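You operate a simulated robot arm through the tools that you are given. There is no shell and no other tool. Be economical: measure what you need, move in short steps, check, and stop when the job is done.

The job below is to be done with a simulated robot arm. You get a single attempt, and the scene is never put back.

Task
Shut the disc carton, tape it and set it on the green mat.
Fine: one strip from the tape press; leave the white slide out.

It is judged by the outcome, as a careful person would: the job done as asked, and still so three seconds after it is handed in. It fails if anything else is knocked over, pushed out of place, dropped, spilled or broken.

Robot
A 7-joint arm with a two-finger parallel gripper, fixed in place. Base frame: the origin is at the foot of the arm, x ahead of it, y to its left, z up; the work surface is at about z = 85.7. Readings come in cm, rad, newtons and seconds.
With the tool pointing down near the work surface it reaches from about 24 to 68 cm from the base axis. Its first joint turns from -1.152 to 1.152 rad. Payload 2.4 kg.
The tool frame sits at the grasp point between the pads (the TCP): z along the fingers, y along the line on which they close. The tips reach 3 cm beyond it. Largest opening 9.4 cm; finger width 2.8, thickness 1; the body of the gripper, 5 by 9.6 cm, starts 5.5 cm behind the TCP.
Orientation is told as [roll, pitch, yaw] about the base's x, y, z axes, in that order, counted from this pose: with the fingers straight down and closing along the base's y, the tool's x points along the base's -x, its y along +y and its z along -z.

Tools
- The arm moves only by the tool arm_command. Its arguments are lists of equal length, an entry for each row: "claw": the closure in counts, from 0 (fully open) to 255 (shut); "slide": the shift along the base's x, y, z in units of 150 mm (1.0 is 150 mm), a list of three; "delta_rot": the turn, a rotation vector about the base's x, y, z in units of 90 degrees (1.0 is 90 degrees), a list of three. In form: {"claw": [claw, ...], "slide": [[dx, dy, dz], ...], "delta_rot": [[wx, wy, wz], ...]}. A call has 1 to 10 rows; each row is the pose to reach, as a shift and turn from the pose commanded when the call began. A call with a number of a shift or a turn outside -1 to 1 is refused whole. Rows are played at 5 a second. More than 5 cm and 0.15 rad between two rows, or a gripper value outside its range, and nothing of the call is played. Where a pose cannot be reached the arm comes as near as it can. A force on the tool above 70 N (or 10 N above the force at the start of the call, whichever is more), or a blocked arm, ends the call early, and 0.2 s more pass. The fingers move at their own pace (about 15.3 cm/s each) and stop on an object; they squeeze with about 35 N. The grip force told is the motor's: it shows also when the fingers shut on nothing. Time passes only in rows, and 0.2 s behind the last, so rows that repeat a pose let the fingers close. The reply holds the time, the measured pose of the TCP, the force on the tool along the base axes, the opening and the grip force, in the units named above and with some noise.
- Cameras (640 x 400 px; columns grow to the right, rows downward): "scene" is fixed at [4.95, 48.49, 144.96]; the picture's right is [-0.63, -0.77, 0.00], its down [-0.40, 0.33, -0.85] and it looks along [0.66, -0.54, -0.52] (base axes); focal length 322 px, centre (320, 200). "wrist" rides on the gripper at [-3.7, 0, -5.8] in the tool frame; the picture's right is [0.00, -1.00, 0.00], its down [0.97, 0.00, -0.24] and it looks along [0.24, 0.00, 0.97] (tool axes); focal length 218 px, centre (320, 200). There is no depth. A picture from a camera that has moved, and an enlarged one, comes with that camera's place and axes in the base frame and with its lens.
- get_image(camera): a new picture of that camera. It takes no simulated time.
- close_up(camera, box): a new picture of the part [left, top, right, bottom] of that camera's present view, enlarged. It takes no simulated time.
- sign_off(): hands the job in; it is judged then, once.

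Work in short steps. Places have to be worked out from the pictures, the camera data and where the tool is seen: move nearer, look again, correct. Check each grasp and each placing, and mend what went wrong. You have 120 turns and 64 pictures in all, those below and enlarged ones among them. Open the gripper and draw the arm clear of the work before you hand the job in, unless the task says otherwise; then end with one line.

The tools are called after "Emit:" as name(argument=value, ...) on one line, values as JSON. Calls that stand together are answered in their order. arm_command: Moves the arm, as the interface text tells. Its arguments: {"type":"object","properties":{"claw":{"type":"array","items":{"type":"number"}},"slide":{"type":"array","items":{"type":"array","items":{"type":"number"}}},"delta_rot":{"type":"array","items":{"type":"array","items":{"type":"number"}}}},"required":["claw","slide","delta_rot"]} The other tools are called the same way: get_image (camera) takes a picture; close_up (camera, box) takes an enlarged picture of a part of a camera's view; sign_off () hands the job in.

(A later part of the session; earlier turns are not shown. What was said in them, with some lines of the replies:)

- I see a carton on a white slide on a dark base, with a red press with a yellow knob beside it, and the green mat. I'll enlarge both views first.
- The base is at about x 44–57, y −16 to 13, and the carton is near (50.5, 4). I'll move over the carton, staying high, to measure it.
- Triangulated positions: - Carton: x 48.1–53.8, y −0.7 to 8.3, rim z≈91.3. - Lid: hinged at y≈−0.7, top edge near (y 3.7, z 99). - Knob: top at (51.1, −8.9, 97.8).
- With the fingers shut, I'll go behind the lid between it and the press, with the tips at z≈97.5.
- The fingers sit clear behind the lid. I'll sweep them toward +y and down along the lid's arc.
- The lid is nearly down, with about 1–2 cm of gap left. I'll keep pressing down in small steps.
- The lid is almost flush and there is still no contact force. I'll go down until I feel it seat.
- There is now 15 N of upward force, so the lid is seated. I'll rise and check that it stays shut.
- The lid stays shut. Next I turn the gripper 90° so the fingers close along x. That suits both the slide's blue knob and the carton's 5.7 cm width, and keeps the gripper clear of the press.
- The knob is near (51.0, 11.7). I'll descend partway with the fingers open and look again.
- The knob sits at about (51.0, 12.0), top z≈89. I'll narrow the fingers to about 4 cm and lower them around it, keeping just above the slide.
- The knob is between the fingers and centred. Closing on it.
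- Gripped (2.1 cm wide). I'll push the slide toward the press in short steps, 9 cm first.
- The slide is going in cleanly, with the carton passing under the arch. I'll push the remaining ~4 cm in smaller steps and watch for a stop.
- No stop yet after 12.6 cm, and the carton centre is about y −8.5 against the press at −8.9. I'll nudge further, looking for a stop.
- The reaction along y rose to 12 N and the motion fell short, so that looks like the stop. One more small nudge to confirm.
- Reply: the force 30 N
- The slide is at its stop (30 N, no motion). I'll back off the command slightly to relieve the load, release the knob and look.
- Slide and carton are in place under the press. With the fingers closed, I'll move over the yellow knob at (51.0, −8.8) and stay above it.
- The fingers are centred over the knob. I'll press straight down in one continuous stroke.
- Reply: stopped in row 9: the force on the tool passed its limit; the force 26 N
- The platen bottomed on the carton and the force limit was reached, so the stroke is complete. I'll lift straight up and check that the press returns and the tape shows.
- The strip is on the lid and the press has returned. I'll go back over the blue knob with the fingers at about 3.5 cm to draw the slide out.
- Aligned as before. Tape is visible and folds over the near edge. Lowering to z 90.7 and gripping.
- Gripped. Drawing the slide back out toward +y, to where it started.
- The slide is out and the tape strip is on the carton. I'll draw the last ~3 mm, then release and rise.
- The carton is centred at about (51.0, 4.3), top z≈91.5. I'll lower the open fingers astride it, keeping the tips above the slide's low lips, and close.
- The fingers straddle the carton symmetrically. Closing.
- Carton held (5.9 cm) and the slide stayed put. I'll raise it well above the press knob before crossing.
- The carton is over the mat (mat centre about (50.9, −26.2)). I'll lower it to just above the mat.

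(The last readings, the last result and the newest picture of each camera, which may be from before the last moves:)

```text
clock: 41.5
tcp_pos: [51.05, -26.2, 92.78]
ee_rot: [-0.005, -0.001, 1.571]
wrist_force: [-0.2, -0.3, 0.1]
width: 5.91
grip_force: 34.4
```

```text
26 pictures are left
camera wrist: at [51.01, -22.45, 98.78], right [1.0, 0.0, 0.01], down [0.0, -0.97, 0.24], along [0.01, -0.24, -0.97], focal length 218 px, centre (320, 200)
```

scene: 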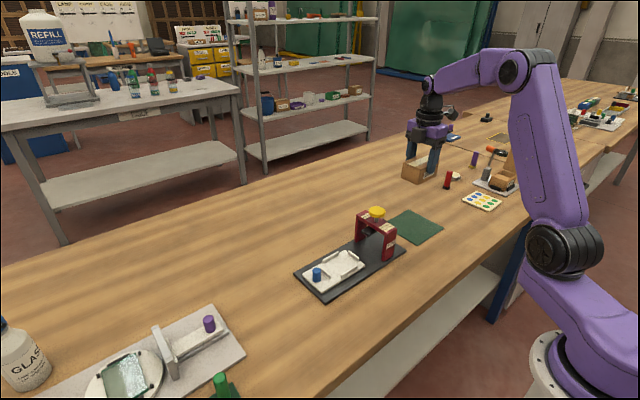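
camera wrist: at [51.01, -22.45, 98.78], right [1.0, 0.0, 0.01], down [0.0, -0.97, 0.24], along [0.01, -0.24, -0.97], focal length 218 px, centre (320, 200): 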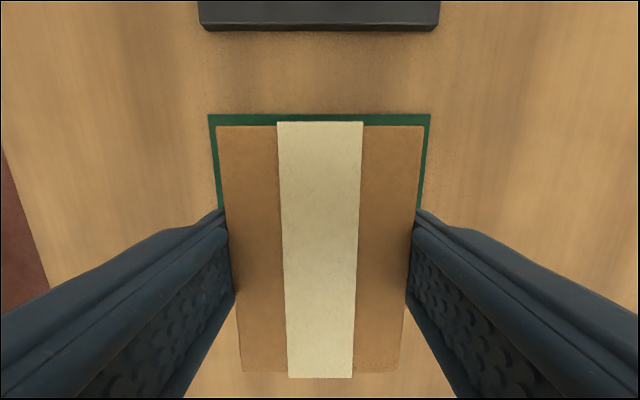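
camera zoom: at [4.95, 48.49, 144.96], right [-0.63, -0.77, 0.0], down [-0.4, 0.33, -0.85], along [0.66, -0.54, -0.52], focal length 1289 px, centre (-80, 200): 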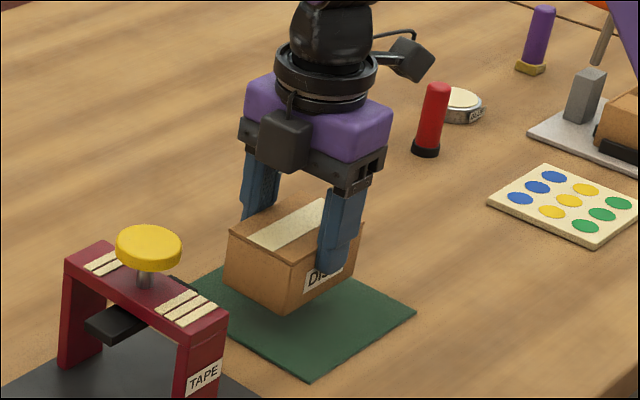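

The mat's near edge is at about y −20.5, so I'll shift 0.8 cm further to centre and lower in small steps until contact.

Emit:
arm_command(claw=[255, 255, 255, 255, 255, 255, 255, 255], slide=[[0, -0.05, 0], [0, -0.05, -0.03], [0, -0.05, -0.06], [0, -0.05, -0.08], [0, -0.05, -0.1], [0, -0.05, -0.115], [0, -0.05, -0.13], [0, -0.05, -0.13]], delta_rot=[[0, 0, 0], [0, 0, 0], [0, 0, 0], [0, 0, 0], [0, 0, 0], [0, 0, 0], [0, 0, 0], [0, 0, 0]])

Emit:
close_up(camera="scene", box=[380, 170, 460, 220])

```text
clock: 43.2
tcp_pos: [50.98, -27.0, 91.1]
ee_rot: [-0.007, 0.001, 1.572]
wrist_force: [0.0, -0.6, -0.8]
width: 5.92
grip_force: 35.5
```

```text
8.00 times, centred on (420, 195) of scene
camera zoom: at [4.95, 48.49, 144.96], right [-0.63, -0.77, 0.0], down [-0.4, 0.33, -0.85], along [0.66, -0.54, -0.52], focal length 2578 px, centre (-480, 240)
```

zoom: 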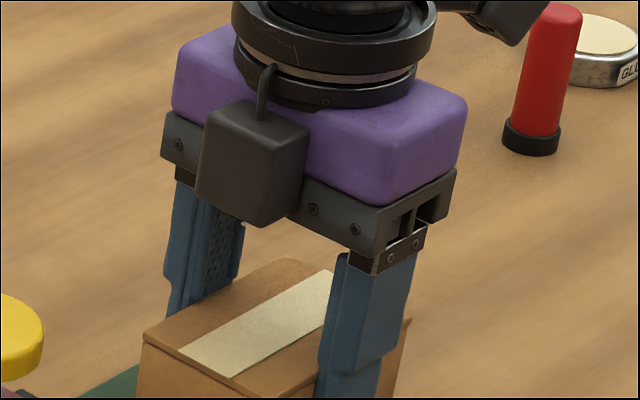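

No contact yet at z 91.1, so I'll continue in 1–2 mm steps.

Emit:
arm_command(claw=[255, 255, 255, 255, 255], slide=[[0, 0, -0.015], [0, 0, -0.03], [0, 0, -0.04], [0, 0, -0.05], [0, 0, -0.05]], delta_rot=[[0, 0, 0], [0, 0, 0], [0, 0, 0], [0, 0, 0], [0, 0, 0]])

Emit:
close_up(camera="scene", box=[370, 190, 450, 240])

```text
clock: 44.5
tcp_pos: [50.96, -26.91, 90.28]
ee_rot: [-0.005, 0.001, 1.571]
wrist_force: [-0.5, -0.7, -1.2]
width: 5.89
grip_force: 35.1
```

```text
8.00 times, centred on (410, 215) of scene
camera zoom: at [4.95, 48.49, 144.96], right [-0.63, -0.77, 0.0], down [-0.4, 0.33, -0.85], along [0.66, -0.54, -0.52], focal length 2578 px, centre (-400, 80)
```

zoom: 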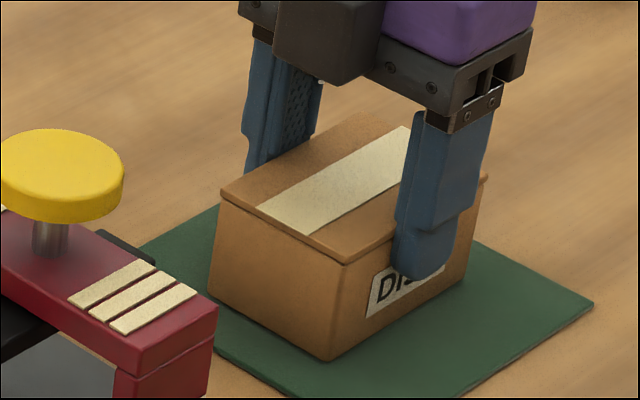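

Almost touching. A few more 1 mm steps until there is a reaction.

Emit:
arm_command(claw=[255, 255, 255, 255, 255], slide=[[0, 0, -0.007], [0, 0, -0.014], [0, 0, -0.021], [0, 0, -0.028], [0, 0, -0.028]], delta_rot=[[0, 0, 0], [0, 0, 0], [0, 0, 0], [0, 0, 0], [0, 0, 0]])

```text
clock: 45.6
tcp_pos: [51.11, -26.89, 90.05]
ee_rot: [-0.007, 0.003, 1.571]
wrist_force: [-6.2, 3.5, 27.2]
width: 5.9
grip_force: 35.1
```

Contact made (27 N). I'll ease the load, open the fingers and rise.

Emit:
arm_command(claw=[255, 255, 120, 0, 0], slide=[[0, 0, 0.008], [0, 0, 0.012], [0, 0, 0.012], [0, 0, 0.012], [0, 0, 0.012]], delta_rot=[[0, 0, 0], [0, 0, 0], [0, 0, 0], [0, 0, 0], [0, 0, 0]])

Emit:
arm_command(claw=[0, 0, 0, 0, 0, 0], slide=[[0, 0, 0.1], [0, 0, 0.3], [0, 0, 0.55], [0, 0, 0.8], [0, 0, 1.0], [0, 0, 1.0]], delta_rot=[[0, 0, 0], [0, 0, 0], [0, 0, 0], [0, 0, 0], [0, 0, 0], [0, 0, 0]])

Emit:
get_image(camera="wrist")

Emit:
close_up(camera="scene", box=[280, 170, 480, 295])

```text
clock: 46.9
tcp_pos: [50.98, -26.83, 90.12]
ee_rot: [-0.005, 0.001, 1.571]
wrist_force: [0.4, 0.2, 0.2]
width: 9.39
grip_force: 0.0
```

```text
clock: 48.2
tcp_pos: [50.97, -26.99, 105.13]
ee_rot: [-0.005, 0.0, 1.571]
wrist_force: [-0.6, -0.3, 0.7]
width: 9.38
grip_force: 0.0
```

```text
23 pictures are left
camera wrist: at [51.08, -23.23, 110.98], right [1.0, 0.0, 0.01], down [0.0, -0.97, 0.24], along [0.01, -0.24, -0.97], focal length 218 px, centre (320, 200)
```

wrist: 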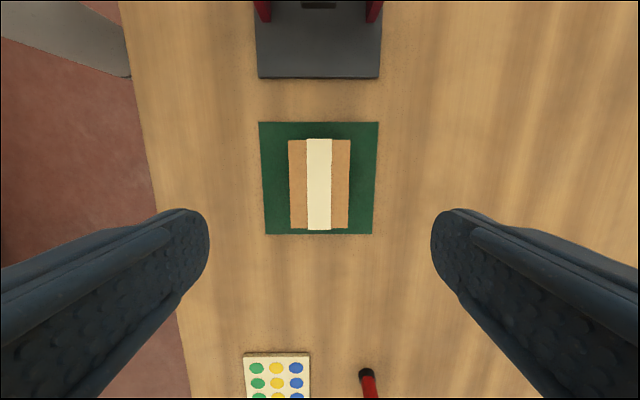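

```text
3.20 times, centred on (380, 232) of scene
camera zoom: at [4.95, 48.49, 144.96], right [-0.63, -0.77, 0.0], down [-0.4, 0.33, -0.85], along [0.66, -0.54, -0.52], focal length 1031 px, centre (128, 96)
```

zoom: 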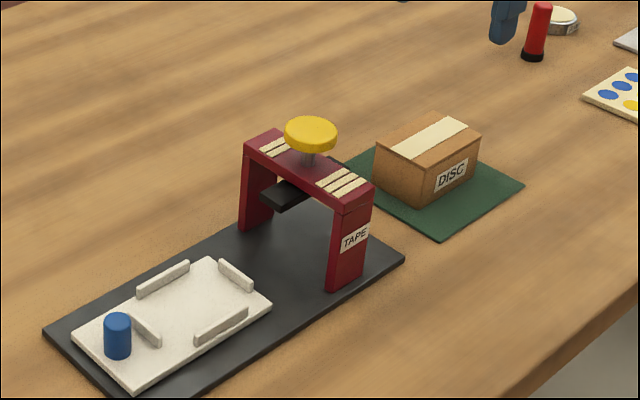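

The carton is shut, has one strip of tape and sits wholly on the mat. The slide is out, nothing else has moved, and the arm is open and well above the work. Handing in.

Emit:
sign_off()

```text
The job is handed in.
```

The disc carton is shut, taped with one strip from the press, and sitting on the green mat, with the white slide left out.
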